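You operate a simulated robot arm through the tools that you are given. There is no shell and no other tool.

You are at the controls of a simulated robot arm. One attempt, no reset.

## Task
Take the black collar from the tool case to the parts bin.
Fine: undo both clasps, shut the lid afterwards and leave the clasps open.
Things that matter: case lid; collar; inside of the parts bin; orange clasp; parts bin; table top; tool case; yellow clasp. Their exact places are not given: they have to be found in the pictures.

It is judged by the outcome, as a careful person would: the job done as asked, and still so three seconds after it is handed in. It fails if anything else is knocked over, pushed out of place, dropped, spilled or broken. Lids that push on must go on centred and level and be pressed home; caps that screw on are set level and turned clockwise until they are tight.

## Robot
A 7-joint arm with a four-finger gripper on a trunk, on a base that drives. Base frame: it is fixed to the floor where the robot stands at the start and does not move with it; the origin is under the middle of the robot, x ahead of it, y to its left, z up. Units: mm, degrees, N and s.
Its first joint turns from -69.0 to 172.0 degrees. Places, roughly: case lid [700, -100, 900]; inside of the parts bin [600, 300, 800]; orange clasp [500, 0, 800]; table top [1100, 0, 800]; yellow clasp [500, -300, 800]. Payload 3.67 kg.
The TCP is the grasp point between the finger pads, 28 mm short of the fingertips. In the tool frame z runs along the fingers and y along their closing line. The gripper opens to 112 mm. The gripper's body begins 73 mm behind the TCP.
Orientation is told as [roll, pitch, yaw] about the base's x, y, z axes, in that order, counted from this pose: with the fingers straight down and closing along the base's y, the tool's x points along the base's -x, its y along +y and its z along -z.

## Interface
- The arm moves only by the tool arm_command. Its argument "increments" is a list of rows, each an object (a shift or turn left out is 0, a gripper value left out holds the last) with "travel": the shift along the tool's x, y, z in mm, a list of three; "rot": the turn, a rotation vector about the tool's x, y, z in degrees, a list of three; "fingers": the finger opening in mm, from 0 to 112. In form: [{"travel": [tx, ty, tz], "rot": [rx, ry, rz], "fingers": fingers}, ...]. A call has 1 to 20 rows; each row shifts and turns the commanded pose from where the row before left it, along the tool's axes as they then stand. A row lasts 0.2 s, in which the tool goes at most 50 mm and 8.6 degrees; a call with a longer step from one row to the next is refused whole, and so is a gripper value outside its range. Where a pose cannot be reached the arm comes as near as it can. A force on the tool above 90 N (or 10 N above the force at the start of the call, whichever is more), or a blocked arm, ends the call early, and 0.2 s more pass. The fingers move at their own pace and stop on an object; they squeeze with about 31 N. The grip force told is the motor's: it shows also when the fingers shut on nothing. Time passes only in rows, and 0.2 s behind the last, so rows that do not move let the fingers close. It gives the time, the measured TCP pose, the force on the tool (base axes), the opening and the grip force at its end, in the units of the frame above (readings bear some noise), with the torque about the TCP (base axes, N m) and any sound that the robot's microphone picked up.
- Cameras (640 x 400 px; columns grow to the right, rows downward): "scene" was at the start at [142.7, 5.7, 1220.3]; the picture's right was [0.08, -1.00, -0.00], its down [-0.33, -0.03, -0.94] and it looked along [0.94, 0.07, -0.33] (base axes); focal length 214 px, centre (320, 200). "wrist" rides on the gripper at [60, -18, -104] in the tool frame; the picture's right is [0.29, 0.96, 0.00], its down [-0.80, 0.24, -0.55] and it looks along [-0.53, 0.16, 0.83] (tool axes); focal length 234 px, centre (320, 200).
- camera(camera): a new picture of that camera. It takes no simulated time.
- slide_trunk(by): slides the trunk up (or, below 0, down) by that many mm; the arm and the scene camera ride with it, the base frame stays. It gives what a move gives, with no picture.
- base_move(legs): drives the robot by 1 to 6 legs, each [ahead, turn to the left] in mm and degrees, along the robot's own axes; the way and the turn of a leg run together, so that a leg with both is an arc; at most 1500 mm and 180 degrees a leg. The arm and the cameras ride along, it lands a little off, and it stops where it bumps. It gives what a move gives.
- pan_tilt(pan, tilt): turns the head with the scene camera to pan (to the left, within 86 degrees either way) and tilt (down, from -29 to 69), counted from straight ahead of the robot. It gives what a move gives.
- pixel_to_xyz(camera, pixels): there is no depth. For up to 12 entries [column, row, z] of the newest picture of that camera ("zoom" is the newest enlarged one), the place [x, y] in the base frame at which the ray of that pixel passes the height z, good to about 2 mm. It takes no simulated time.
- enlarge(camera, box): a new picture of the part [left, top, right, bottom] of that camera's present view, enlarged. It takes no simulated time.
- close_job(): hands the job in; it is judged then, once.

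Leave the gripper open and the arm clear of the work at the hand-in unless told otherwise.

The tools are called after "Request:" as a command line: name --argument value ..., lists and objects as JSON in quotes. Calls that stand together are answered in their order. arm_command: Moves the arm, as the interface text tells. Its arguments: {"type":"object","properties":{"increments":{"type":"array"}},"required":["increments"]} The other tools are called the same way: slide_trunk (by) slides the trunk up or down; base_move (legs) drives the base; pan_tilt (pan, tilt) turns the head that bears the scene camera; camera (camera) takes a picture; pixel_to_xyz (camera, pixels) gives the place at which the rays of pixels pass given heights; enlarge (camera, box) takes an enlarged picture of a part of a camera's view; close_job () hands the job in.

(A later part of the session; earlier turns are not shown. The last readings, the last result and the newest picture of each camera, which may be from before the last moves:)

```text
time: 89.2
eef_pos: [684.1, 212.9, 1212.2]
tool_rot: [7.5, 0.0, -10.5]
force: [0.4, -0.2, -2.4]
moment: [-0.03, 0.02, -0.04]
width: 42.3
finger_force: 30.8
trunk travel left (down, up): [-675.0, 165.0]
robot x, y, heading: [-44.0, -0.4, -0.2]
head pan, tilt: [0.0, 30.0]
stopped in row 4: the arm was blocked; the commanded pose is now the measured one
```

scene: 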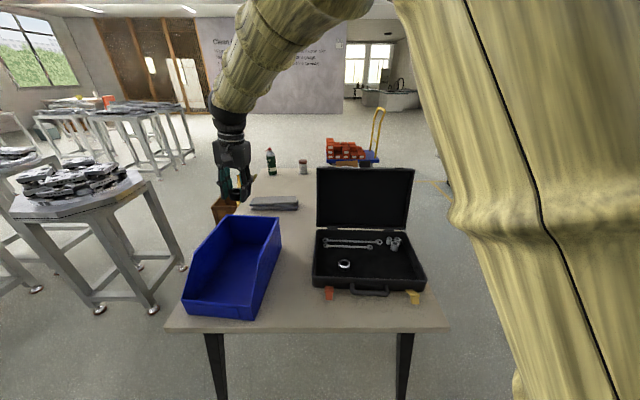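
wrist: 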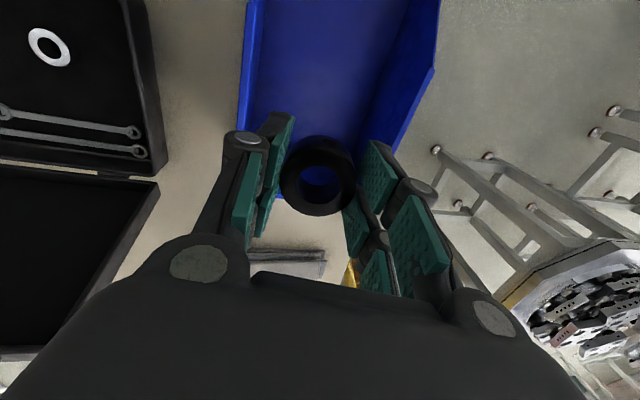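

Blocked again. The arm seems to foul itself when reaching left of centre. Instead I'll bring the tool back in front of the robot, where it moves freely, and then turn the whole base left so the bin is straight ahead. First the tool goes back to y ≈ 0, levelled.

Request:
arm_command --increments '[{"travel": [0, -30, 0], "rot": [2.5, 0, -2.5], "fingers": 30}, {"travel": [0, -35, 5], "rot": [2.5, 0, -2.5], "fingers": 30}, {"travel": [0, -35, 10], "rot": [2.5, 0, -2.5], "fingers": 30}, {"travel": [0, -35, 15], "fingers": 30}, {"travel": [0, -35, 20], "fingers": 30}, {"travel": [0, -35, 20], "fingers": 30}, {"fingers": 30}]'

```text
time: 90.8
eef_pos: [663.1, 13.8, 1132.1]
tool_rot: [-0.3, -0.7, -2.9]
force: [-0.3, -0.4, -1.7]
moment: [-0.03, -0.02, -0.02]
width: 42.2
finger_force: 31.1
trunk travel left (down, up): [-675.0, 165.0]
robot x, y, heading: [-40.0, 0.6, 0.1]
head pan, tilt: [0.0, 30.0]
```

The tool is now level at (663, 14, 1132). A 22° left turn of the base swings it over the bin at about (606, 278), and the collar stays far above the rim.

Request:
base_move --legs '[[0, 22]]'

Request:
camera --camera "wrist"

Request:
camera --camera "scene"

```text
time: 92.4
eef_pos: [605.1, 284.0, 1132.4]
tool_rot: [-0.3, -0.6, 19.6]
force: [0.5, -0.1, -1.1]
moment: [-0.01, 0.03, 0.01]
width: 42.3
finger_force: 30.6
trunk travel left (down, up): [-675.0, 165.0]
robot x, y, heading: [-43.8, -3.1, 22.3]
head pan, tilt: [0.0, 30.0]
```

```text
taken
```

wrist: 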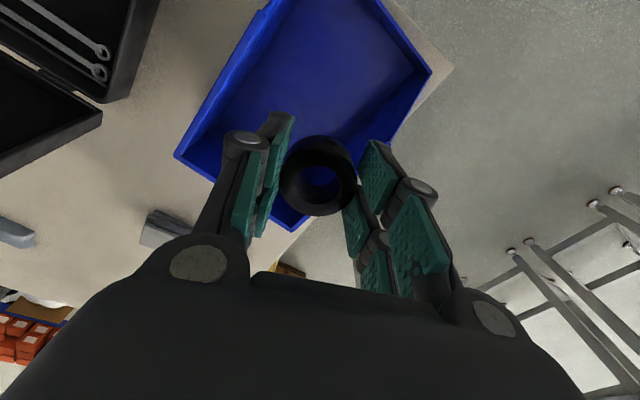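

```text
taken
```

scene: 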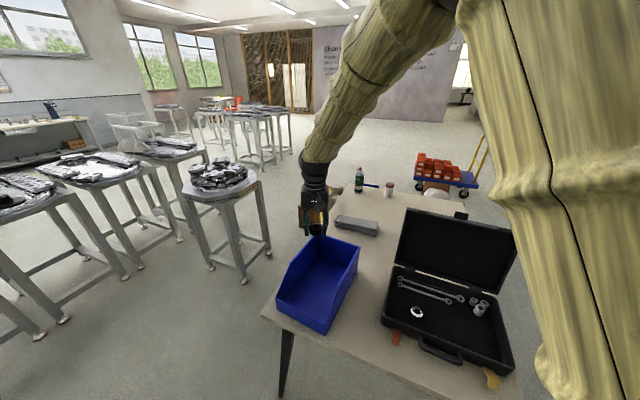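

The hand is over the bin. I'll check the bin corners in the wrist view: back corners at (174,157) and (291,231), and the left side's rim bend at (432,72).

Request:
pixel_to_xyz --camera "wrist" --pixels '[[174, 157, 930], [291, 231, 930], [432, 72, 930], [264, 10, 930], [320, 190, 930], [318, 172, 790], [320, 150, 790]]'

Request:
pixel_to_xyz --camera "scene" --pixels '[[359, 247, 930], [304, 237, 930], [317, 334, 783], [277, 300, 830], [341, 284, 930]]'

```text
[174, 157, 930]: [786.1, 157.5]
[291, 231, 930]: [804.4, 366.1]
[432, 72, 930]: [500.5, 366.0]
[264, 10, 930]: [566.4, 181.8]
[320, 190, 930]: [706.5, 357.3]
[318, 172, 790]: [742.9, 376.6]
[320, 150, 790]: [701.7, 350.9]
```

```text
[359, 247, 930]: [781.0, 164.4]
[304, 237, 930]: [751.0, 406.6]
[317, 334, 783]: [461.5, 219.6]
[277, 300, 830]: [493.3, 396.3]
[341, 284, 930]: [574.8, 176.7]
```

The interior spans roughly y 180–386 at x ≈ 605, so the tool at y = 284 is centred. I'll lower to z ≈ 860, then feel for the floor slowly.

Request:
arm_command --increments '[{"travel": [0, 0, 34], "fingers": 30}, {"travel": [0, 0, 34], "fingers": 30}, {"travel": [0, 0, 34], "fingers": 30}, {"travel": [0, 0, 34], "fingers": 30}, {"travel": [0, 0, 34], "fingers": 30}, {"fingers": 30}]'

Request:
camera --camera "wrist"

Request:
enlarge --camera "scene" --box '[240, 200, 400, 340]'

```text
time: 93.8
eef_pos: [604.3, 284.6, 966.1]
tool_rot: [-0.2, -0.6, 19.6]
force: [0.0, 0.1, -1.8]
moment: [0.01, -0.01, 0.04]
width: 42.6
finger_force: 30.9
trunk travel left (down, up): [-675.0, 165.0]
robot x, y, heading: [-45.1, 0.2, 22.8]
head pan, tilt: [0.0, 30.0]
```

```text
taken
```

wrist: 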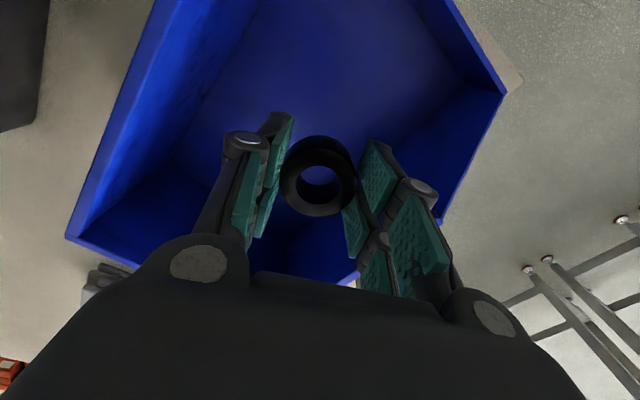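

```text
2.86 times, centred on (320, 270) of scene
```

zoom: 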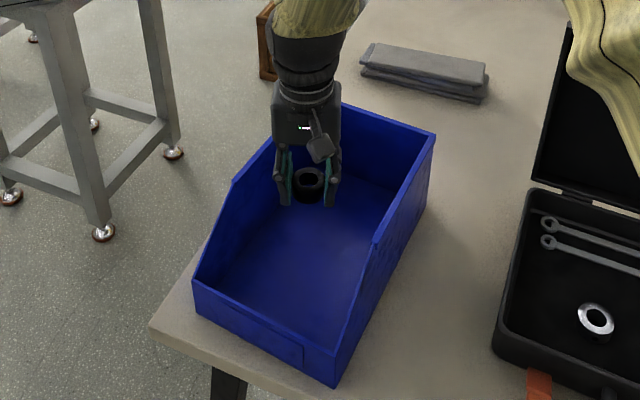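

The left wall of the bin looks closer to the hand than I expected. I'll check the rim points at wrist (503,95), (470,160), and the right rim at (110,165).

Request:
pixel_to_xyz --camera "wrist" --pixels '[[503, 95, 930], [470, 160, 930], [445, 215, 930], [68, 238, 930], [110, 165, 930], [360, 285, 930], [450, 80, 788], [210, 110, 788], [300, 60, 788]]'

```text
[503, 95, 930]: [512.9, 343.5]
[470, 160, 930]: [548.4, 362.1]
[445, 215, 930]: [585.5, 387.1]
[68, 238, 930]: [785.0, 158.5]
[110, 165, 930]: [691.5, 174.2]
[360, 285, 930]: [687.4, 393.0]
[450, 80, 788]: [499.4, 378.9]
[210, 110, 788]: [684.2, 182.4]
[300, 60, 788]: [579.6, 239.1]
```

The left wall is at y ≈ 387, so there's about 100 mm of room. Continuing down.

Request:
arm_command --increments '[{"travel": [0, 0, 30], "fingers": 30}, {"travel": [0, 0, 30], "fingers": 30}, {"travel": [0, 0, 30], "fingers": 30}, {"travel": [0, 0, 20], "fingers": 30}, {"travel": [0, 0, 15], "fingers": 30}, {"fingers": 30}]'

```text
time: 95.2
eef_pos: [606.7, 282.8, 838.0]
tool_rot: [-0.2, -0.5, 19.6]
force: [0.2, -0.6, -0.4]
moment: [-0.04, 0.02, -0.01]
width: 42.6
finger_force: 31.2
trunk travel left (down, up): [-675.0, 165.0]
robot x, y, heading: [-42.1, 0.3, 22.7]
head pan, tilt: [0.0, 30.0]
```

At z 838 now. I'll feel for the floor in 3 mm steps.

Request:
arm_command --increments '[{"travel": [0, 0, 4], "fingers": 30}, {"travel": [0, 0, 4], "fingers": 30}, {"travel": [0, 0, 3], "fingers": 30}, {"fingers": 30}]'

```text
time: 96.2
eef_pos: [606.4, 282.4, 827.2]
tool_rot: [-0.3, -0.6, 19.7]
force: [0.3, -0.7, -1.3]
moment: [-0.02, 0.02, 0.02]
width: 42.6
finger_force: 30.6
trunk travel left (down, up): [-675.0, 165.0]
robot x, y, heading: [-42.6, 2.3, 22.4]
head pan, tilt: [0.0, 30.0]
```

Request:
arm_command --increments '[{"travel": [0, 0, 2], "fingers": 30}, {"travel": [0, 0, 2], "fingers": 30}, {"travel": [0, 0, 2], "fingers": 30}, {"fingers": 30}]'

```text
time: 97.2
eef_pos: [607.2, 284.0, 819.9]
tool_rot: [-0.3, -0.6, 19.5]
force: [-1.1, 0.4, -1.1]
moment: [0.05, -0.04, 0.01]
width: 42.7
finger_force: 31.3
trunk travel left (down, up): [-675.0, 165.0]
robot x, y, heading: [-41.3, 0.2, 22.6]
head pan, tilt: [0.0, 30.0]
```

No contact at z 820 yet. A few millimetres more.

Request:
arm_command --increments '[{"travel": [0, 0, 1.5], "fingers": 30}, {"travel": [0, 0, 1.5], "fingers": 30}, {"fingers": 30}]'

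Request:
enlarge --camera "scene" --box '[270, 225, 366, 285]'

```text
time: 98.0
eef_pos: [606.1, 283.0, 817.2]
tool_rot: [-0.1, -0.6, 19.6]
force: [-0.1, 0.3, -2.2]
moment: [-0.01, -0.01, 0.01]
width: 42.6
finger_force: 30.4
trunk travel left (down, up): [-675.0, 165.0]
robot x, y, heading: [-41.0, 2.8, 22.4]
head pan, tilt: [0.0, 30.0]
```

```text
6.67 times, centred on (318, 255) of scene
```

zoom: 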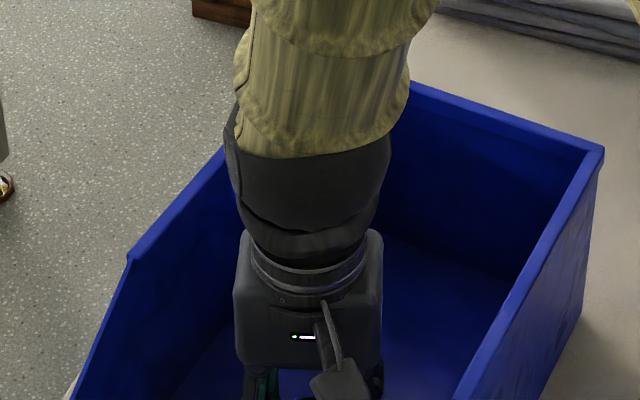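

Request:
arm_command --increments '[{"travel": [0, 0, 1.2], "fingers": 30}, {"travel": [0, 0, 1.2], "fingers": 30}, {"fingers": 30}]'

```text
time: 98.8
eef_pos: [607.2, 283.7, 817.0]
tool_rot: [-0.3, -0.7, 19.6]
force: [-0.3, 0.8, 16.6]
moment: [-0.03, 0.33, -0.05]
width: 42.8
finger_force: 31.2
trunk travel left (down, up): [-675.0, 165.0]
robot x, y, heading: [-41.3, 0.7, 22.5]
head pan, tilt: [0.0, 30.0]
```

The collar is on the bin floor: 16 N upward at z 817. I'll ease off 1 mm and open the fingers gently.

Request:
arm_command --increments '[{"travel": [0, 0, -1.5], "fingers": 30}, {"fingers": 46}, {"fingers": 56}, {"fingers": 66}, {"fingers": 70}, {"fingers": 70}]'

Request:
enlarge --camera "wrist" --box '[200, 80, 440, 230]'

```text
time: 100.2
eef_pos: [607.6, 283.2, 816.7]
tool_rot: [-0.1, -0.5, 19.6]
force: [-0.4, 0.2, -0.4]
moment: [-0.04, -0.03, 0.01]
width: 70.2
finger_force: 0.2
trunk travel left (down, up): [-675.0, 165.0]
robot x, y, heading: [-42.4, -1.6, 22.6]
head pan, tilt: [0.0, 30.0]
```

```text
2.67 times, centred on (320, 155) of wrist
```

zoom: 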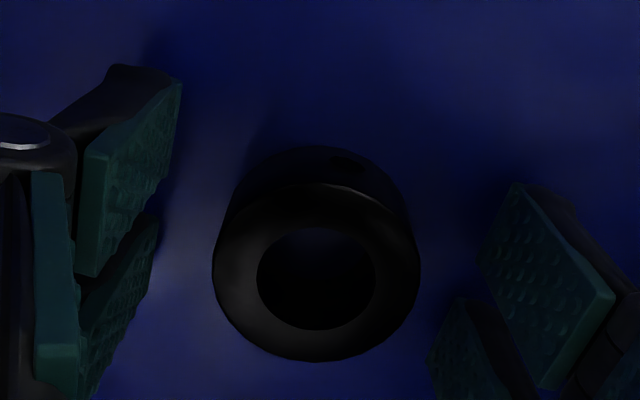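

The collar stands free on the bin floor. I'll raise straight up.

Request:
arm_command --increments '[{"travel": [0, 0, -15], "fingers": 70}, {"travel": [0, 0, -30], "fingers": 70}, {"travel": [0, 0, -40], "fingers": 70}, {"travel": [0, 0, -40], "fingers": 70}, {"travel": [0, 0, -40], "fingers": 70}, {"travel": [0, 0, -40], "fingers": 70}, {"travel": [0, 0, -40], "fingers": 70}, {"travel": [0, 0, -40], "fingers": 70}, {"travel": [0, 0, -30], "fingers": 70}, {"fingers": 70}]'

Request:
camera --camera "wrist"

Request:
camera --camera "scene"

```text
time: 102.4
eef_pos: [603.3, 284.7, 1132.2]
tool_rot: [-0.2, -0.5, 19.6]
force: [-0.1, 0.9, 0.6]
moment: [-0.01, 0.02, 0.03]
width: 70.1
finger_force: 0.0
trunk travel left (down, up): [-675.0, 165.0]
robot x, y, heading: [-45.6, 0.3, 22.6]
head pan, tilt: [0.0, 30.0]
```

```text
taken
```

wrist: 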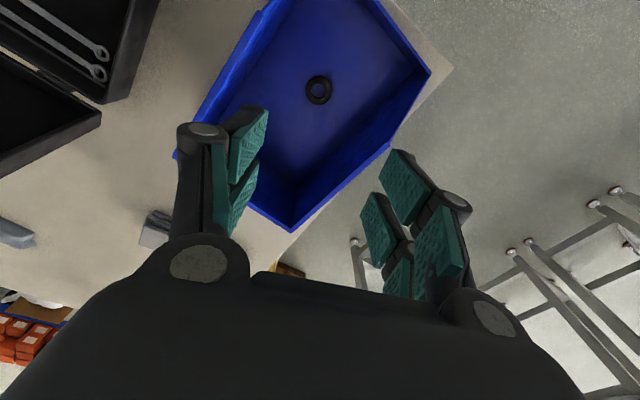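

```text
taken
```

scene: 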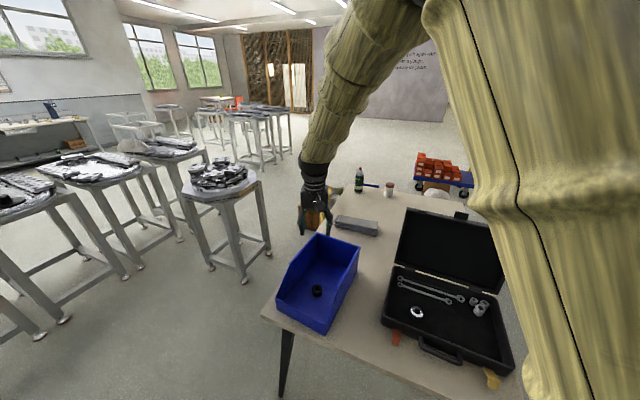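

The collar sits in the bin at wrist (318,90). Now I'll turn the base back right to face the case.

Request:
base_move --legs '[[0, -22.5]]'

Request:
camera --camera "scene"

Request:
camera --camera "wrist"

```text
time: 104.0
eef_pos: [662.7, 11.7, 1132.0]
tool_rot: [-0.2, -0.6, -3.3]
force: [0.1, -0.7, -0.4]
moment: [0.0, 0.01, 0.0]
width: 69.9
finger_force: 0.1
trunk travel left (down, up): [-675.0, 165.0]
robot x, y, heading: [-43.2, -0.5, -0.2]
head pan, tilt: [0.0, 30.0]
```

```text
taken
```

scene: 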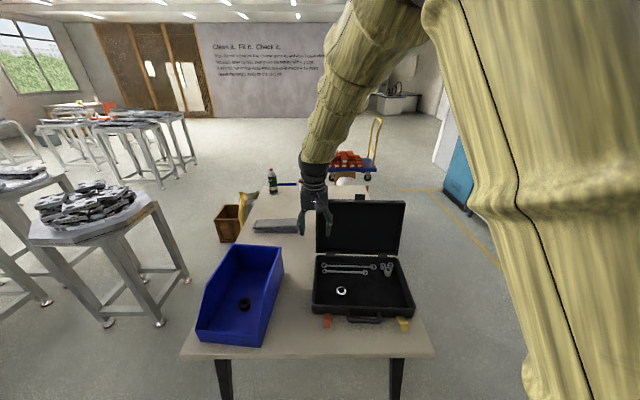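

```text
taken
```

wrist: 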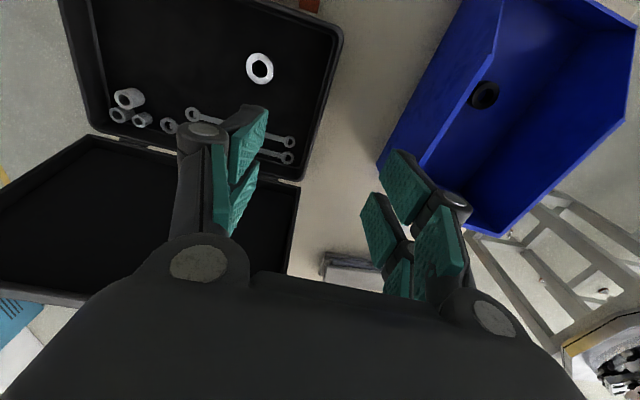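

The lid is still standing open with the tools in place. I'll go back toward the lip, raising to z ≈ 1200 and moving in front of it first.

Request:
arm_command --increments '[{"travel": [-7.9, -31.1, -11.3], "fingers": 75}, {"travel": [-7.9, -31.1, -11.3], "fingers": 75}, {"travel": [-7.9, -31.1, -11.3], "fingers": 75}, {"travel": [-7.9, -31.1, -11.3], "fingers": 75}, {"travel": [-7.9, -31.1, -11.3], "fingers": 75}, {"travel": [-7.9, -31.1, -11.3], "fingers": 75}, {"fingers": 75}]'

Request:
enlarge --camera "scene" --box '[270, 180, 462, 300]'

```text
time: 105.6
eef_pos: [700.1, -177.6, 1199.7]
tool_rot: [-0.3, -0.6, -3.3]
force: [0.6, 0.1, 0.3]
moment: [-0.02, 0.03, 0.02]
width: 75.1
finger_force: 0.1
trunk travel left (down, up): [-675.0, 165.0]
robot x, y, heading: [-41.3, -0.8, -0.0]
head pan, tilt: [0.0, 30.0]
```

```text
3.33 times, centred on (366, 240) of scene
```

zoom: 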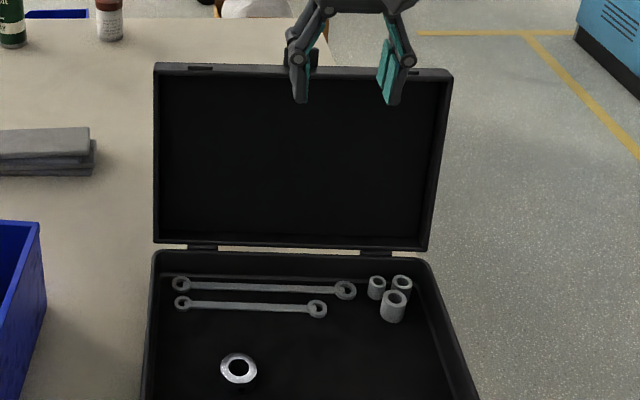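

Now over the lid to x ≈ 885 at this height, with tips about 50 mm above the lip.

Request:
arm_command --increments '[{"travel": [-37, 2.1, 0], "fingers": 75}, {"travel": [-37, 2.1, 0], "fingers": 75}, {"travel": [-37, 2.1, 0], "fingers": 75}, {"travel": [-37, 2.1, 0], "fingers": 75}, {"travel": [-37, 2.1, 0], "fingers": 75}, {"fingers": 75}]'

Request:
camera --camera "wrist"

Request:
enlarge --camera "scene" --box '[300, 150, 428, 230]'

```text
time: 107.0
eef_pos: [880.0, -178.1, 1206.8]
tool_rot: [-0.1, -0.7, -3.3]
force: [0.0, -0.4, 0.8]
moment: [-0.01, -0.01, 0.04]
width: 75.1
finger_force: 0.1
trunk travel left (down, up): [-675.0, 165.0]
robot x, y, heading: [-39.8, -2.6, -0.2]
head pan, tilt: [0.0, 30.0]
```

```text
taken
```

wrist: 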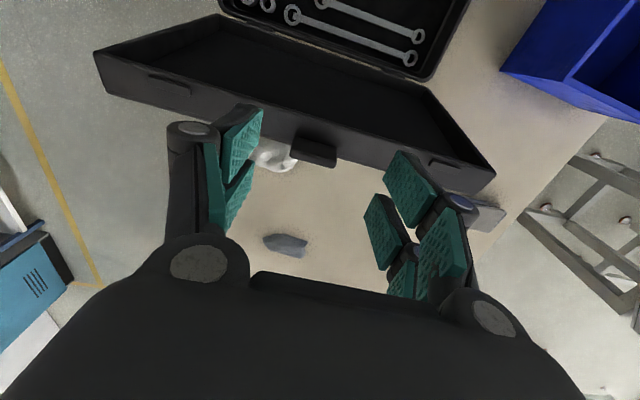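

```text
5.00 times, centred on (364, 190) of scene
```

zoom: 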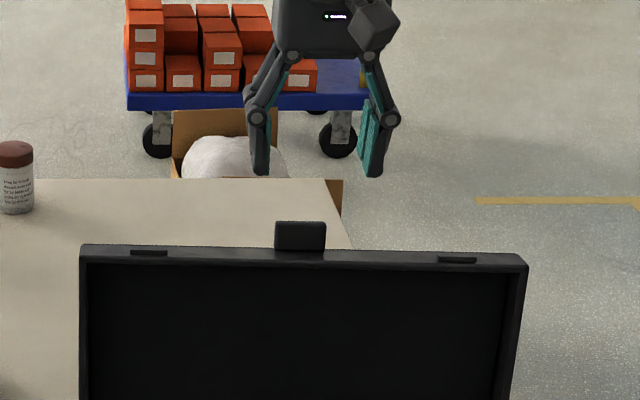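

The lip is visible at wrist (315,150). I'll zoom in and locate it.

Request:
enlarge --camera "wrist" --box '[256, 110, 384, 190]'

Request:
pixel_to_xyz --camera "wrist" --pixels '[[295, 150, 1118], [333, 163, 1118], [295, 150, 1105], [333, 163, 1105], [314, 148, 1118], [314, 148, 1108]]'

Request:
pixel_to_xyz --camera "scene" --pixels '[[360, 197, 1105], [360, 197, 1115], [355, 196, 1110], [365, 196, 1110]]'

```text
5.00 times, centred on (320, 150) of wrist
```

zoom: 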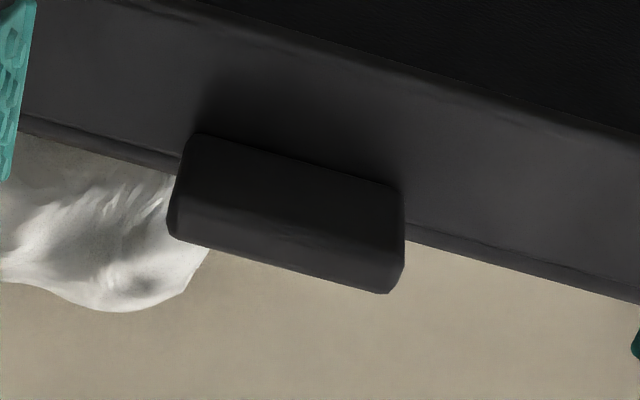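

```text
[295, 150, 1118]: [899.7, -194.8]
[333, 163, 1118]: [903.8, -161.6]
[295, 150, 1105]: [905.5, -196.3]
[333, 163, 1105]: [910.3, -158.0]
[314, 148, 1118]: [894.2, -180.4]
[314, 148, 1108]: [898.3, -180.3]
```

```text
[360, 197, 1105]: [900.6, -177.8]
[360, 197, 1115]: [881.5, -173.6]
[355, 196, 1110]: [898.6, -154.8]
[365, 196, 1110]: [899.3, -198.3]
```

The lip is at about (900, −179), which matches where I left it. I'll move to x ≈ 885 and lower 85 mm to straddle it.

Request:
arm_command --increments '[{"travel": [-5, 0, 20], "fingers": 75}, {"travel": [0, 0, 20], "fingers": 75}, {"travel": [0, 0, 20], "fingers": 75}, {"travel": [0, 0, 15], "fingers": 75}, {"travel": [0, 0, 8], "fingers": 75}, {"fingers": 75}]'

Request:
enlarge --camera "wrist" --box '[200, 80, 440, 230]'

Request:
enlarge --camera "scene" --box '[300, 150, 428, 230]'

```text
time: 108.4
eef_pos: [888.1, -176.7, 1118.2]
tool_rot: [-0.2, -0.6, -3.2]
force: [-0.2, 0.5, -0.7]
moment: [-0.03, 0.01, 0.02]
width: 74.8
finger_force: 0.1
trunk travel left (down, up): [-675.0, 165.0]
robot x, y, heading: [-39.3, -1.5, -0.1]
head pan, tilt: [0.0, 30.0]
```

```text
2.67 times, centred on (320, 155) of wrist
```

zoom: 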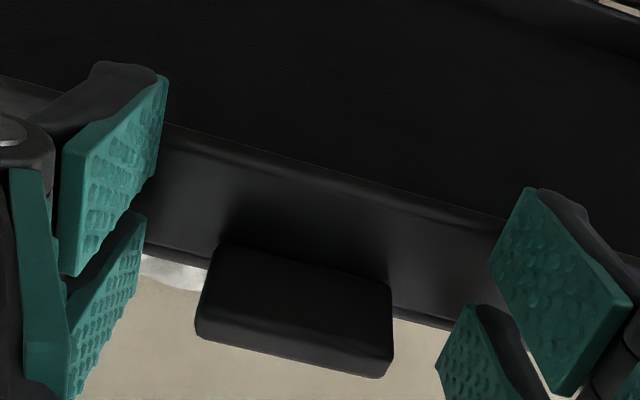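

```text
5.00 times, centred on (364, 190) of scene
```

zoom: 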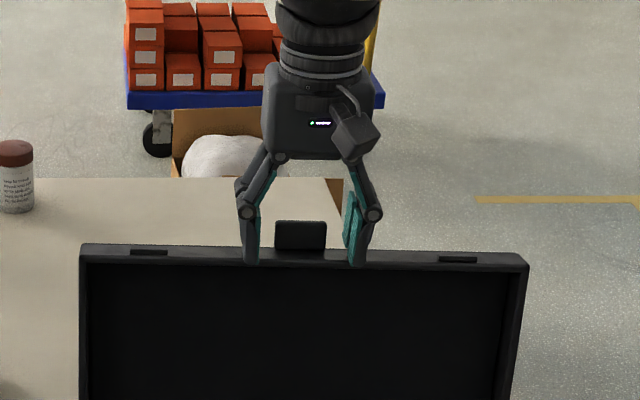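

The lip is between the fingers with no contact. I'll nudge to match my release pose and close on it.

Request:
arm_command --increments '[{"travel": [2, 0, -2.5], "fingers": 75}, {"fingers": 60}, {"fingers": 45}, {"fingers": 30}, {"fingers": 30}, {"fingers": 30}]'

Request:
enlarge --camera "wrist" --box '[200, 80, 440, 230]'

```text
time: 109.8
eef_pos: [886.5, -175.8, 1121.6]
tool_rot: [-0.3, -0.7, -3.2]
force: [3.0, -0.5, 7.4]
moment: [-0.05, -0.13, 0.15]
width: 43.7
finger_force: 30.7
trunk travel left (down, up): [-675.0, 165.0]
robot x, y, heading: [-47.0, -2.0, -0.5]
head pan, tilt: [0.0, 30.0]
```

```text
2.67 times, centred on (320, 155) of wrist
```

zoom: 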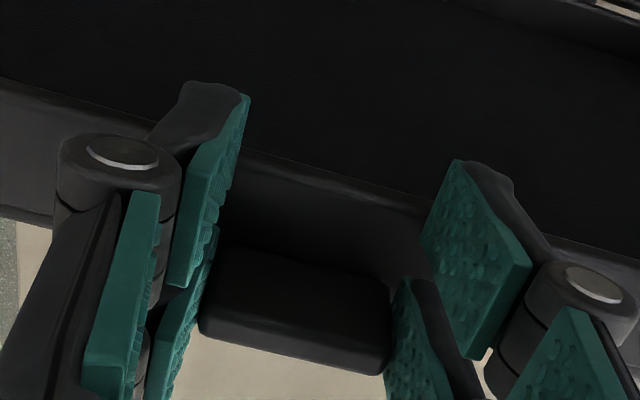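

Gripped at 43.7 mm. I'll bring the lid back along the same arc, first up to vertical.

Request:
arm_command --increments '[{"travel": [8.9, 0, -2.8], "fingers": 30}, {"travel": [9.0, 0, -2.5], "fingers": 30}, {"travel": [9.1, 0, -2.2], "fingers": 30}, {"travel": [9.2, 0, -2.0], "fingers": 30}, {"travel": [9.3, 0, -1.5], "fingers": 30}, {"travel": [9.4, 0, -1.3], "fingers": 30}, {"travel": [9.4, 0, -0.9], "fingers": 30}, {"travel": [9.4, 0, -0.7], "fingers": 30}, {"fingers": 30}]'

Request:
enlarge --camera "scene" --box '[270, 170, 462, 290]'

```text
time: 111.8
eef_pos: [815.0, -171.4, 1133.0]
tool_rot: [-0.2, -0.6, -3.2]
force: [3.0, -1.6, -11.8]
moment: [-0.06, -0.43, 0.03]
width: 43.7
finger_force: 30.8
trunk travel left (down, up): [-675.0, 165.0]
robot x, y, heading: [-40.6, 0.1, -0.6]
head pan, tilt: [0.0, 30.0]
```

```text
3.33 times, centred on (366, 230) of scene
```

zoom: 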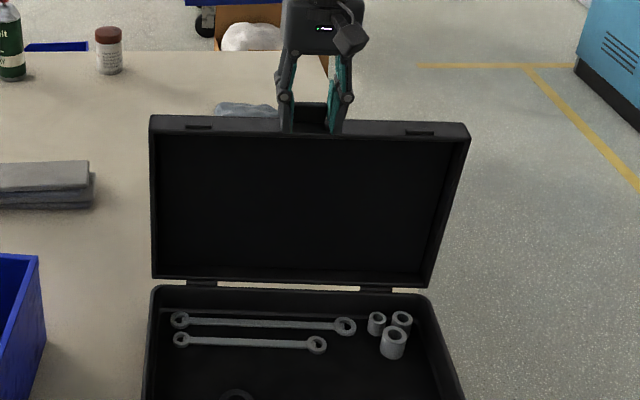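

The lid is vertical, with the tool pulling up about 12 N, so I'm slightly above the arc. I'll correct 3 mm down as I continue to about 74°.

Request:
arm_command --increments '[{"travel": [9, 0, 1.5], "fingers": 30}, {"travel": [9.8, 0, 1.3], "fingers": 30}, {"travel": [9.5, 0, 0.8], "fingers": 30}, {"travel": [9.4, 0, 0.8], "fingers": 30}, {"travel": [18.7, 0, 2.4], "fingers": 30}, {"travel": [18.5, 0, 3.8], "fingers": 30}, {"fingers": 30}]'

```text
time: 113.4
eef_pos: [740.3, -168.6, 1123.6]
tool_rot: [-0.3, -0.3, -3.1]
force: [0.5, 0.4, -4.4]
moment: [-0.09, 0.22, 0.1]
width: 43.7
finger_force: 31.4
trunk travel left (down, up): [-675.0, 165.0]
robot x, y, heading: [-41.9, 0.0, -0.5]
head pan, tilt: [0.0, 30.0]
```

Forces are low. Continuing down to about 46°.

Request:
arm_command --increments '[{"travel": [18.1, 0, 5], "fingers": 30}, {"travel": [17.8, 0, 6.3], "fingers": 30}, {"travel": [17.4, 0, 7.5], "fingers": 30}, {"travel": [16.7, 0, 8.7], "fingers": 30}, {"travel": [16.1, 0, 9.8], "fingers": 30}, {"travel": [15.4, 0, 11], "fingers": 30}, {"travel": [14.6, 0, 11.9], "fingers": 30}, {"fingers": 30}]'

Request:
enlarge --camera "scene" --box '[270, 200, 462, 320]'

```text
time: 115.2
eef_pos: [620.9, -163.3, 1065.0]
tool_rot: [-0.2, -0.5, -3.2]
force: [2.8, 0.5, -4.4]
moment: [0.03, -0.2, -0.02]
width: 43.8
finger_force: 31.3
trunk travel left (down, up): [-675.0, 165.0]
robot x, y, heading: [-41.6, 0.8, -0.4]
head pan, tilt: [0.0, 30.0]
```

```text
3.33 times, centred on (366, 260) of scene
```

zoom: 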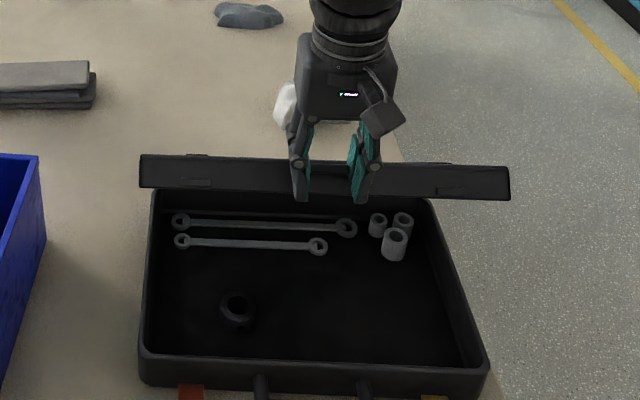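

The lid is following well. Continuing to about 22°.

Request:
arm_command --increments '[{"travel": [13.6, 0, 13], "fingers": 30}, {"travel": [12.8, 0, 13.9], "fingers": 30}, {"travel": [11.7, 0, 14.8], "fingers": 30}, {"travel": [10.7, 0, 15.5], "fingers": 30}, {"travel": [9.6, 0, 16.3], "fingers": 30}, {"travel": [8.4, 0, 16.8], "fingers": 30}, {"fingers": 30}]'

Request:
enlarge --camera "scene" --box '[270, 215, 462, 335]'

```text
time: 116.8
eef_pos: [557.3, -160.9, 971.6]
tool_rot: [-0.3, -0.5, -3.1]
force: [-2.1, 5.4, -2.4]
moment: [0.3, 0.33, 0.7]
width: 43.9
finger_force: 31.0
trunk travel left (down, up): [-675.0, 165.0]
robot x, y, heading: [-42.1, -0.4, -0.0]
head pan, tilt: [0.0, 30.0]
```

```text
3.33 times, centred on (366, 275) of scene
```

zoom: 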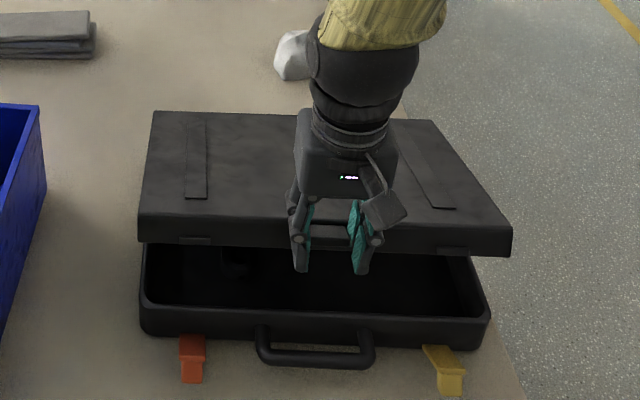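

Nearly there. Down to about 6°, more slowly.

Request:
arm_command --increments '[{"travel": [3.8, -0.5, 8.7], "fingers": 30}, {"travel": [3.5, -0.5, 8.8], "fingers": 30}, {"travel": [3.1, 0, 8.9], "fingers": 30}, {"travel": [2.9, 0, 8.9], "fingers": 30}, {"travel": [2.5, 0, 9.1], "fingers": 30}, {"travel": [2.2, 0, 9.2], "fingers": 30}, {"travel": [1.8, 0, 9.2], "fingers": 30}, {"travel": [1.7, 0, 9.3], "fingers": 30}, {"fingers": 30}]'

Request:
enlarge --camera "scene" --box '[270, 215, 462, 335]'

```text
time: 118.8
eef_pos: [537.7, -159.4, 897.9]
tool_rot: [-0.2, -0.6, -3.2]
force: [3.3, 4.0, -3.6]
moment: [0.29, 0.11, 0.2]
width: 43.8
finger_force: 31.1
trunk travel left (down, up): [-675.0, 165.0]
robot x, y, heading: [-43.8, -1.6, -0.1]
head pan, tilt: [0.0, 30.0]
```

```text
3.33 times, centred on (366, 275) of scene
```

zoom: 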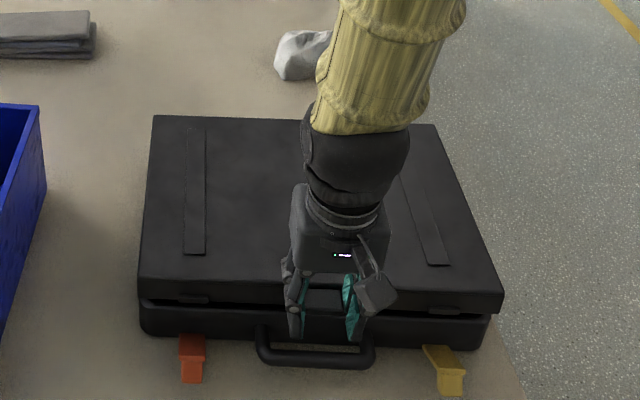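

About 20 mm to go. Lowering the lid gently to its seat and watching for contact.

Request:
arm_command --increments '[{"travel": [1, 0, 6], "fingers": 30}, {"travel": [0.6, 0, 6], "fingers": 30}, {"travel": [0.3, 0, 4], "fingers": 30}, {"travel": [0.2, 0, 3], "fingers": 30}, {"fingers": 30}]'

Request:
enlarge --camera "scene" --box '[270, 215, 462, 335]'

```text
time: 120.0
eef_pos: [535.6, -159.5, 878.7]
tool_rot: [-0.3, -0.4, -3.2]
force: [1.4, -1.6, 5.6]
moment: [0.0, 0.61, 0.14]
width: 43.7
finger_force: 30.6
trunk travel left (down, up): [-675.0, 165.0]
robot x, y, heading: [-40.8, 3.3, -0.5]
head pan, tilt: [0.0, 30.0]
```

```text
3.33 times, centred on (366, 275) of scene
```

zoom: 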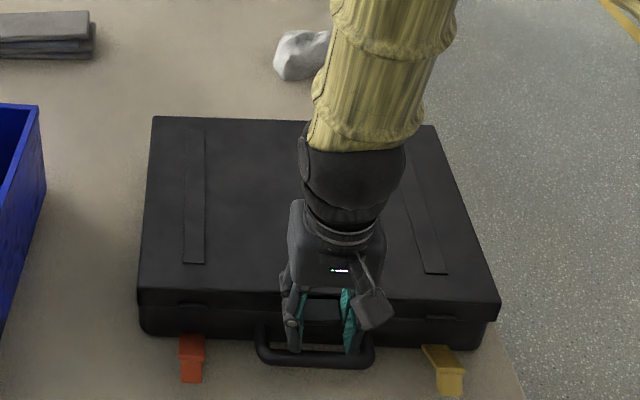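

The seam looks closed and the tool feels 5.6 N. I'll press 2–3 mm more to confirm it's seated.

Request:
arm_command --increments '[{"travel": [0, 0, 1.5], "fingers": 30}, {"travel": [0, 0, 1.5], "fingers": 30}, {"fingers": 30}]'

```text
time: 120.8
eef_pos: [536.0, -160.0, 878.1]
tool_rot: [-0.2, -0.6, -3.2]
force: [-1.8, -4.0, 22.5]
moment: [-0.14, -0.34, -0.02]
width: 43.4
finger_force: 30.6
trunk travel left (down, up): [-675.0, 165.0]
robot x, y, heading: [-40.1, 4.6, -0.3]
head pan, tilt: [0.0, 30.0]
```

The force rose to 22 N with no movement, so the lid is seated. I'll ease the pressure off, open the fingers and raise the hand straight up.

Request:
arm_command --increments '[{"travel": [0, 0, -2.5], "fingers": 30}, {"fingers": 50}, {"fingers": 65}, {"fingers": 75}, {"travel": [0, 0, -10], "fingers": 75}, {"travel": [0, 0, -25], "fingers": 75}, {"travel": [0, 0, -35], "fingers": 75}, {"travel": [0, 0, -40], "fingers": 75}, {"fingers": 75}]'

Request:
camera --camera "wrist"

Request:
enlarge --camera "scene" --box '[270, 215, 462, 335]'

```text
time: 122.8
eef_pos: [535.4, -158.7, 987.7]
tool_rot: [-0.2, -0.5, -3.2]
force: [0.4, 0.3, -0.2]
moment: [0.01, 0.04, 0.0]
width: 75.1
finger_force: 0.1
trunk travel left (down, up): [-675.0, 165.0]
robot x, y, heading: [-42.2, 1.8, -0.3]
head pan, tilt: [0.0, 30.0]
```

```text
taken
```

wrist: 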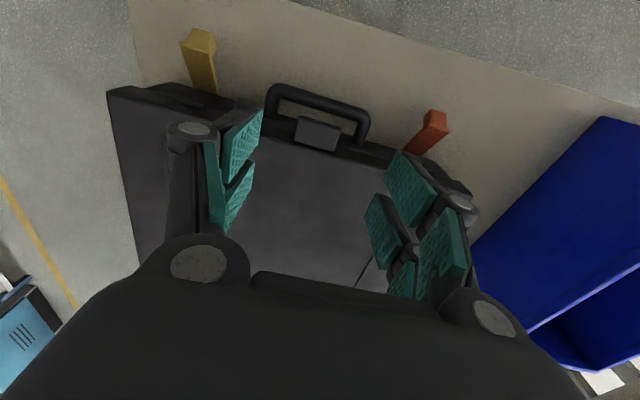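

```text
3.33 times, centred on (366, 275) of scene
```

zoom: 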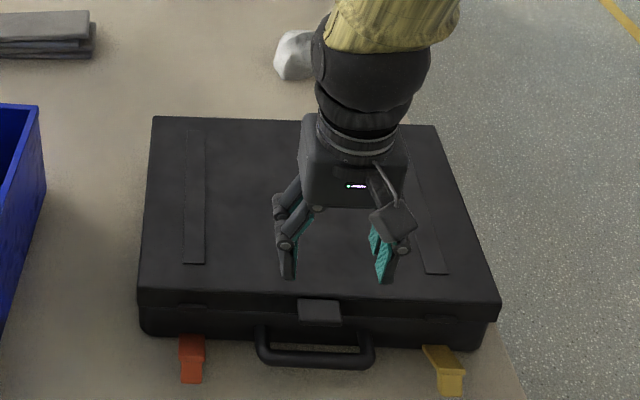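

The lid is shut and both clasps remain open. I'll measure the case's final place against the start, using the lid corners at scene (312,302), (420.3,305), (315.9,250.1), (400.2,252.5).

Request:
pixel_to_xyz --camera "scene" --pixels '[[312, 302, 868], [420.3, 305, 868], [315.9, 250.1, 868], [400.2, 252.5, 868]]'

Request:
pixel_to_xyz --camera "wrist" --pixels '[[108, 92, 868], [299, 142, 866], [338, 151, 866]]'

Request:
enlarge --camera "scene" --box '[302, 285, 430, 345]'

```text
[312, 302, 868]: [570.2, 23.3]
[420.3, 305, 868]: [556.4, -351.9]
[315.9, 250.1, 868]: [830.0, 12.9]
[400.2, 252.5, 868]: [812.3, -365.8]
```

```text
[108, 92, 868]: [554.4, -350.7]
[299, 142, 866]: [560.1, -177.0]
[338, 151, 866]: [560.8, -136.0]
```

```text
5.00 times, centred on (366, 315) of scene
```

zoom: 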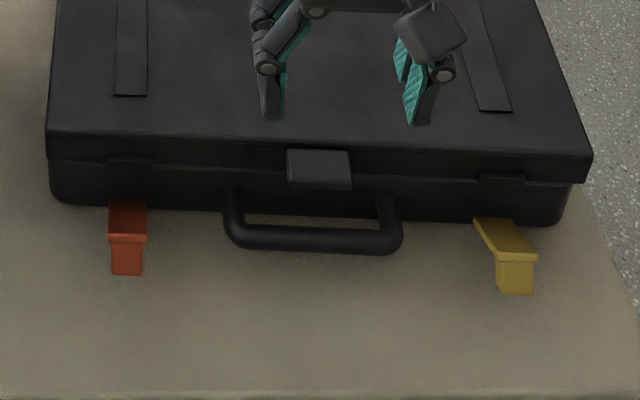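

Both clasps are still open and the lid is flush. The case ended about 13 mm back and 20 mm right of its start. I'll check how it sits relative to the table's right edge, whose line shows at wrist (128,2)–(144,84).

Request:
pixel_to_xyz --camera "wrist" --pixels '[[128, 3, 783], [143, 84, 783], [138, 55, 783]]'

Request:
pixel_to_xyz --camera "scene" --pixels '[[428.5, 334, 783], [419, 309.5, 783], [400, 250, 783], [397, 240, 783], [350, 195, 783]]'

Request:
camera --camera "scene"

```text
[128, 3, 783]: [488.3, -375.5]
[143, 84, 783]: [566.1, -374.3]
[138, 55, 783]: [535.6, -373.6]
```

```text
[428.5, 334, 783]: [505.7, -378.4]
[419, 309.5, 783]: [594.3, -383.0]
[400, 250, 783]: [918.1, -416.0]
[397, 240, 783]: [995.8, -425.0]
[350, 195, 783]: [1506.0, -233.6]
```

```text
taken
```

scene: 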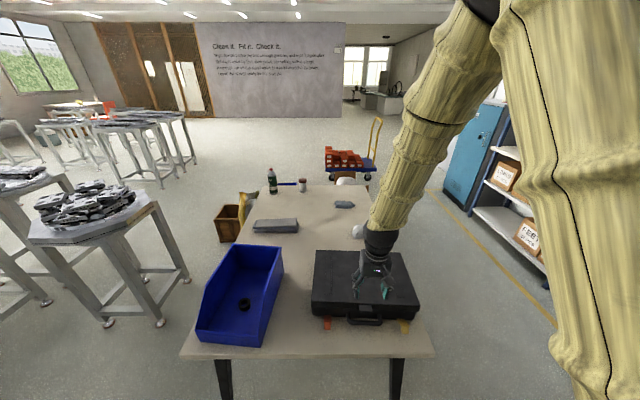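

The case is fully on the table, whose right edge is at y ≈ −375, but it sits about 20 mm right of where it started. I'll nudge it gently back with closed fingers low on the base's right side. First I'll travel around at a safe height to the right of the case.

Request:
arm_command --increments '[{"travel": [-15, -25, 0], "fingers": 75}, {"travel": [-15, -30, 0], "fingers": 40}, {"travel": [-15, -30, 0], "fingers": 0}, {"travel": [-18, -32, 0], "fingers": 0}, {"travel": [-18, -32, 0], "fingers": 0}, {"travel": [-18, -32, 0], "fingers": 0}, {"travel": [-18, -32, 0], "fingers": 0}, {"travel": [-18, -32, 0], "fingers": 0}, {"travel": [-1, -12, 0], "fingers": 0}, {"fingers": 0}]'

Request:
camera --camera "wrist"

```text
time: 125.0
eef_pos: [658.1, -424.8, 990.7]
tool_rot: [-0.2, -0.6, -3.2]
force: [0.5, 0.4, 0.4]
moment: [-0.01, 0.0, 0.02]
width: 0.0
finger_force: 31.0
trunk travel left (down, up): [-675.0, 165.0]
robot x, y, heading: [-39.8, 5.2, -0.1]
head pan, tilt: [0.0, 30.0]
```

```text
taken
```

wrist: 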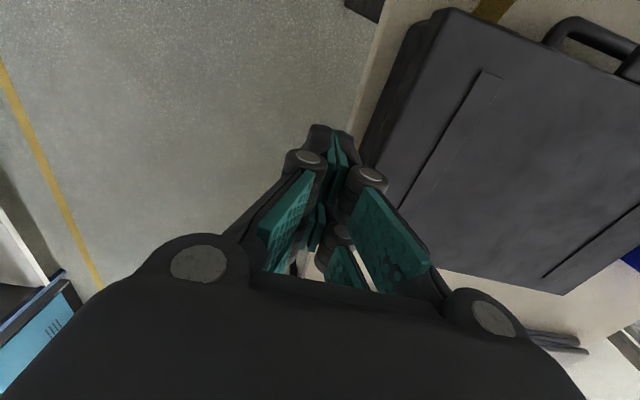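

Now I'll go to x ≈ 686 and lower beside the case, off the table's edge, to tips at about z 792.

Request:
arm_command --increments '[{"travel": [-28, 0, 10], "fingers": 0}, {"travel": [0, 0, 35], "fingers": 0}, {"travel": [0, 0, 35], "fingers": 0}, {"travel": [0, 0, 35], "fingers": 0}, {"travel": [0, 0, 30], "fingers": 0}, {"travel": [0, 0, 25], "fingers": 0}, {"fingers": 0}]'

Request:
camera --camera "scene"

Request:
camera --camera "wrist"

```text
time: 126.6
eef_pos: [684.5, -428.0, 822.8]
tool_rot: [-0.2, -0.7, -3.2]
force: [0.3, 0.1, 0.3]
moment: [-0.03, 0.01, 0.01]
width: 0.0
finger_force: 30.8
trunk travel left (down, up): [-675.0, 165.0]
robot x, y, heading: [-38.7, 1.0, -0.4]
head pan, tilt: [0.0, 30.0]
```

```text
taken
```

scene: 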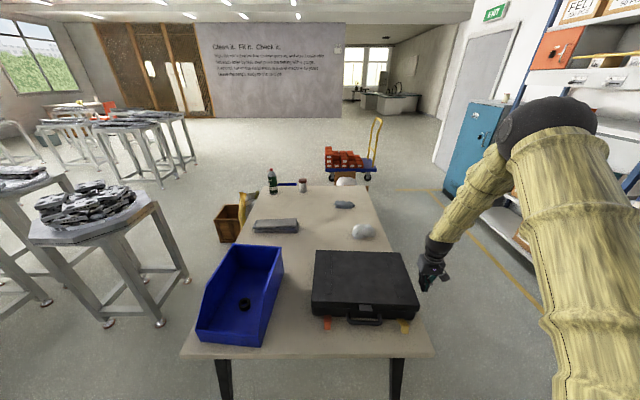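

```text
taken
```

wrist: 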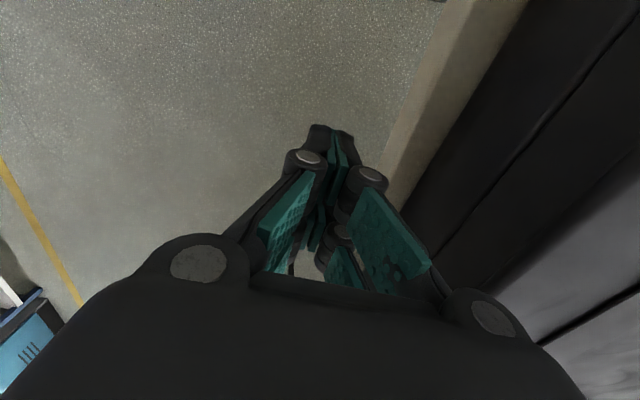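

The case is unobstructed now. I'll zoom in for a precise reference before nudging.

Request:
enlarge --camera "scene" --box '[296, 235, 456, 335]'

```text
4.00 times, centred on (376, 285) of scene
```

zoom: 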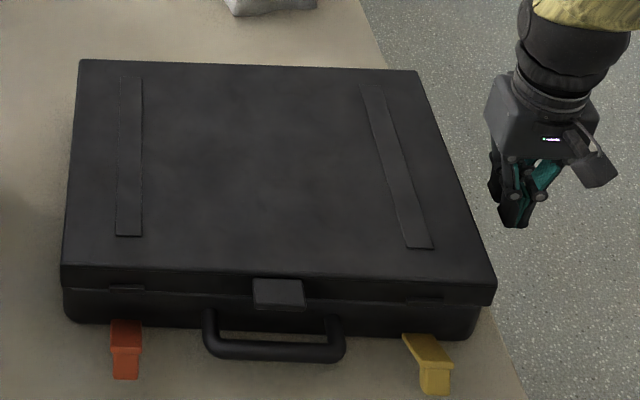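

Now I'll approach the case's right side, moving left in small steps until contact.

Request:
arm_command --increments '[{"travel": [0, 15, 0], "fingers": 0}, {"travel": [0, 12, 0], "fingers": 0}, {"travel": [0, 6, 0], "fingers": 0}, {"travel": [0, 4, 0], "fingers": 0}, {"fingers": 0}]'

```text
time: 127.8
eef_pos: [687.8, -388.5, 821.9]
tool_rot: [-0.3, -0.7, -3.3]
force: [0.0, 0.3, -0.1]
moment: [-0.01, -0.04, -0.02]
width: 0.0
finger_force: 31.2
trunk travel left (down, up): [-675.0, 165.0]
robot x, y, heading: [-42.0, -0.1, -0.2]
head pan, tilt: [0.0, 30.0]
```

Request:
arm_command --increments '[{"travel": [0, 3, 0], "fingers": 0}, {"travel": [0, 3, 0], "fingers": 0}, {"travel": [0, 2, 0], "fingers": 0}, {"fingers": 0}]'

Request:
enlarge --camera "scene" --box '[296, 235, 456, 335]'

```text
time: 128.8
eef_pos: [687.1, -381.3, 822.6]
tool_rot: [-0.2, -0.5, -3.2]
force: [0.2, -8.7, 5.7]
moment: [0.54, 0.03, 0.09]
width: 0.0
finger_force: 31.0
trunk travel left (down, up): [-675.0, 165.0]
robot x, y, heading: [-39.7, -0.5, -0.4]
head pan, tilt: [0.0, 30.0]
```

```text
4.00 times, centred on (376, 285) of scene
```

zoom: 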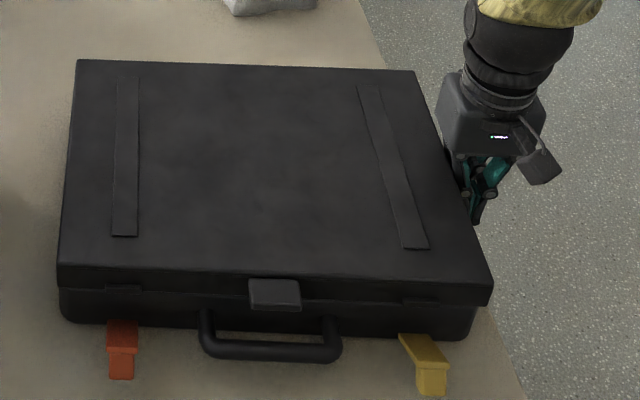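

Contact at about 9 N. The hand's linkage touches the lid's side edge, pressing slightly down, and the case slides evenly with no rotation visible. I'll continue in small steps.

Request:
arm_command --increments '[{"travel": [0, 2, 0], "fingers": 0}, {"travel": [0, 2, 0], "fingers": 0}, {"travel": [0, 2, 0], "fingers": 0}, {"travel": [0, 2, 0], "fingers": 0}, {"fingers": 0}]'

Request:
enlarge --camera "scene" --box '[296, 235, 456, 335]'

```text
time: 130.0
eef_pos: [687.7, -374.0, 822.3]
tool_rot: [-0.2, -0.6, -3.2]
force: [-2.0, -6.7, 7.3]
moment: [0.57, -0.03, 0.13]
width: 0.2
finger_force: 31.0
trunk travel left (down, up): [-675.0, 165.0]
robot x, y, heading: [-43.4, 1.6, -0.1]
head pan, tilt: [0.0, 30.0]
```

```text
4.00 times, centred on (376, 285) of scene
```

zoom: 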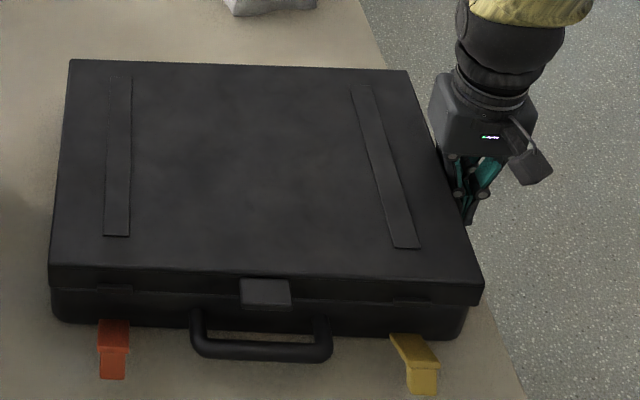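

It has moved about 10 mm back, still square. Another 8 mm.

Request:
arm_command --increments '[{"travel": [0, 2, 0], "fingers": 0}, {"travel": [0, 2, 0], "fingers": 0}, {"travel": [0, 2, 0], "fingers": 0}, {"travel": [0, 2, 0], "fingers": 0}, {"fingers": 0}]'

Request:
enlarge --camera "scene" --box '[296, 235, 456, 335]'

```text
time: 131.2
eef_pos: [688.9, -367.2, 822.3]
tool_rot: [-0.2, -0.6, -3.2]
force: [-1.9, -8.7, 3.8]
moment: [0.52, -0.01, 0.17]
width: 0.0
finger_force: 30.9
trunk travel left (down, up): [-675.0, 165.0]
robot x, y, heading: [-44.9, 0.9, -0.4]
head pan, tilt: [0.0, 30.0]
```

```text
4.00 times, centred on (376, 285) of scene
```

zoom: 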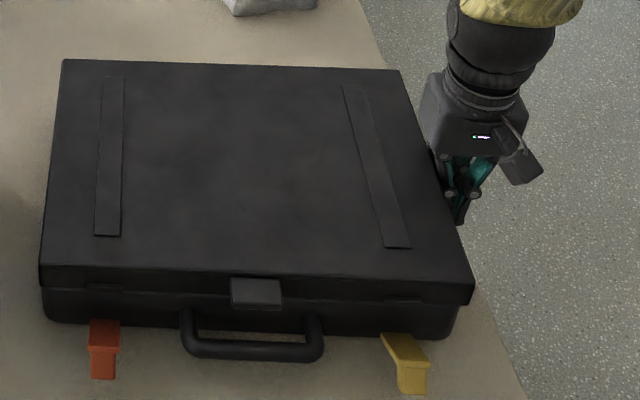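

Request:
pixel_to_xyz --camera "scene" --pixels '[[306, 301.75, 868], [414, 306.25, 868], [312, 250, 868], [395.7, 252.5, 868]]'

```text
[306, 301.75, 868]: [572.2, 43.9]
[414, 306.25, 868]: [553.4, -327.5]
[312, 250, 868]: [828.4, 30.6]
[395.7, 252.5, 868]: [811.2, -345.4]
```

The front corners are back to (572, 44) and (553, −328), within a few millimetres of the start sideways. I'll back off to the right, raise the arm clear and open the gripper.

Request:
arm_command --increments '[{"travel": [0, -10, 0], "fingers": 0}, {"travel": [0, -25, 0], "fingers": 0}, {"travel": [0, -25, 0], "fingers": 0}, {"travel": [0, 0, -40], "fingers": 0}, {"travel": [0, 0, -40], "fingers": 0}, {"travel": [0, 0, -40], "fingers": 0}, {"travel": [0, 0, -40], "fingers": 50}, {"travel": [0, 0, -40], "fingers": 112}, {"travel": [0, 0, -40], "fingers": 112}, {"travel": [0, 0, -40], "fingers": 112}, {"fingers": 112}]'

Request:
camera --camera "scene"

Request:
camera --camera "wrist"

```text
time: 133.6
eef_pos: [682.6, -423.7, 1100.6]
tool_rot: [-0.1, -0.5, -3.3]
force: [-0.1, -0.4, -0.1]
moment: [0.0, 0.03, 0.0]
width: 112.0
finger_force: 0.1
trunk travel left (down, up): [-675.0, 165.0]
robot x, y, heading: [-41.6, 0.4, -0.3]
head pan, tilt: [0.0, 30.0]
```

```text
taken
```

scene: 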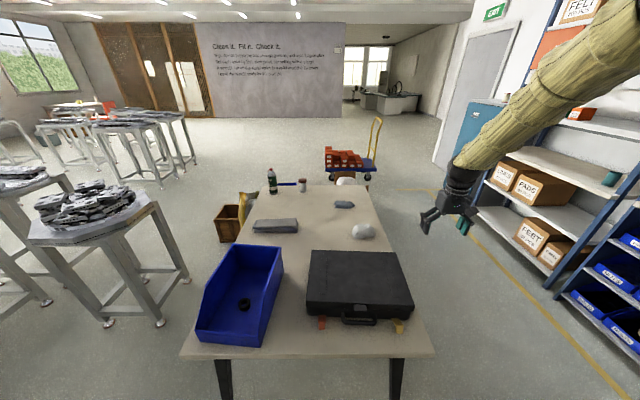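

```text
taken
```

wrist: 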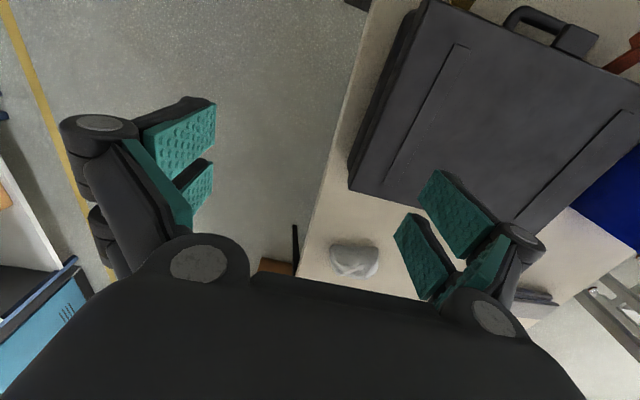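

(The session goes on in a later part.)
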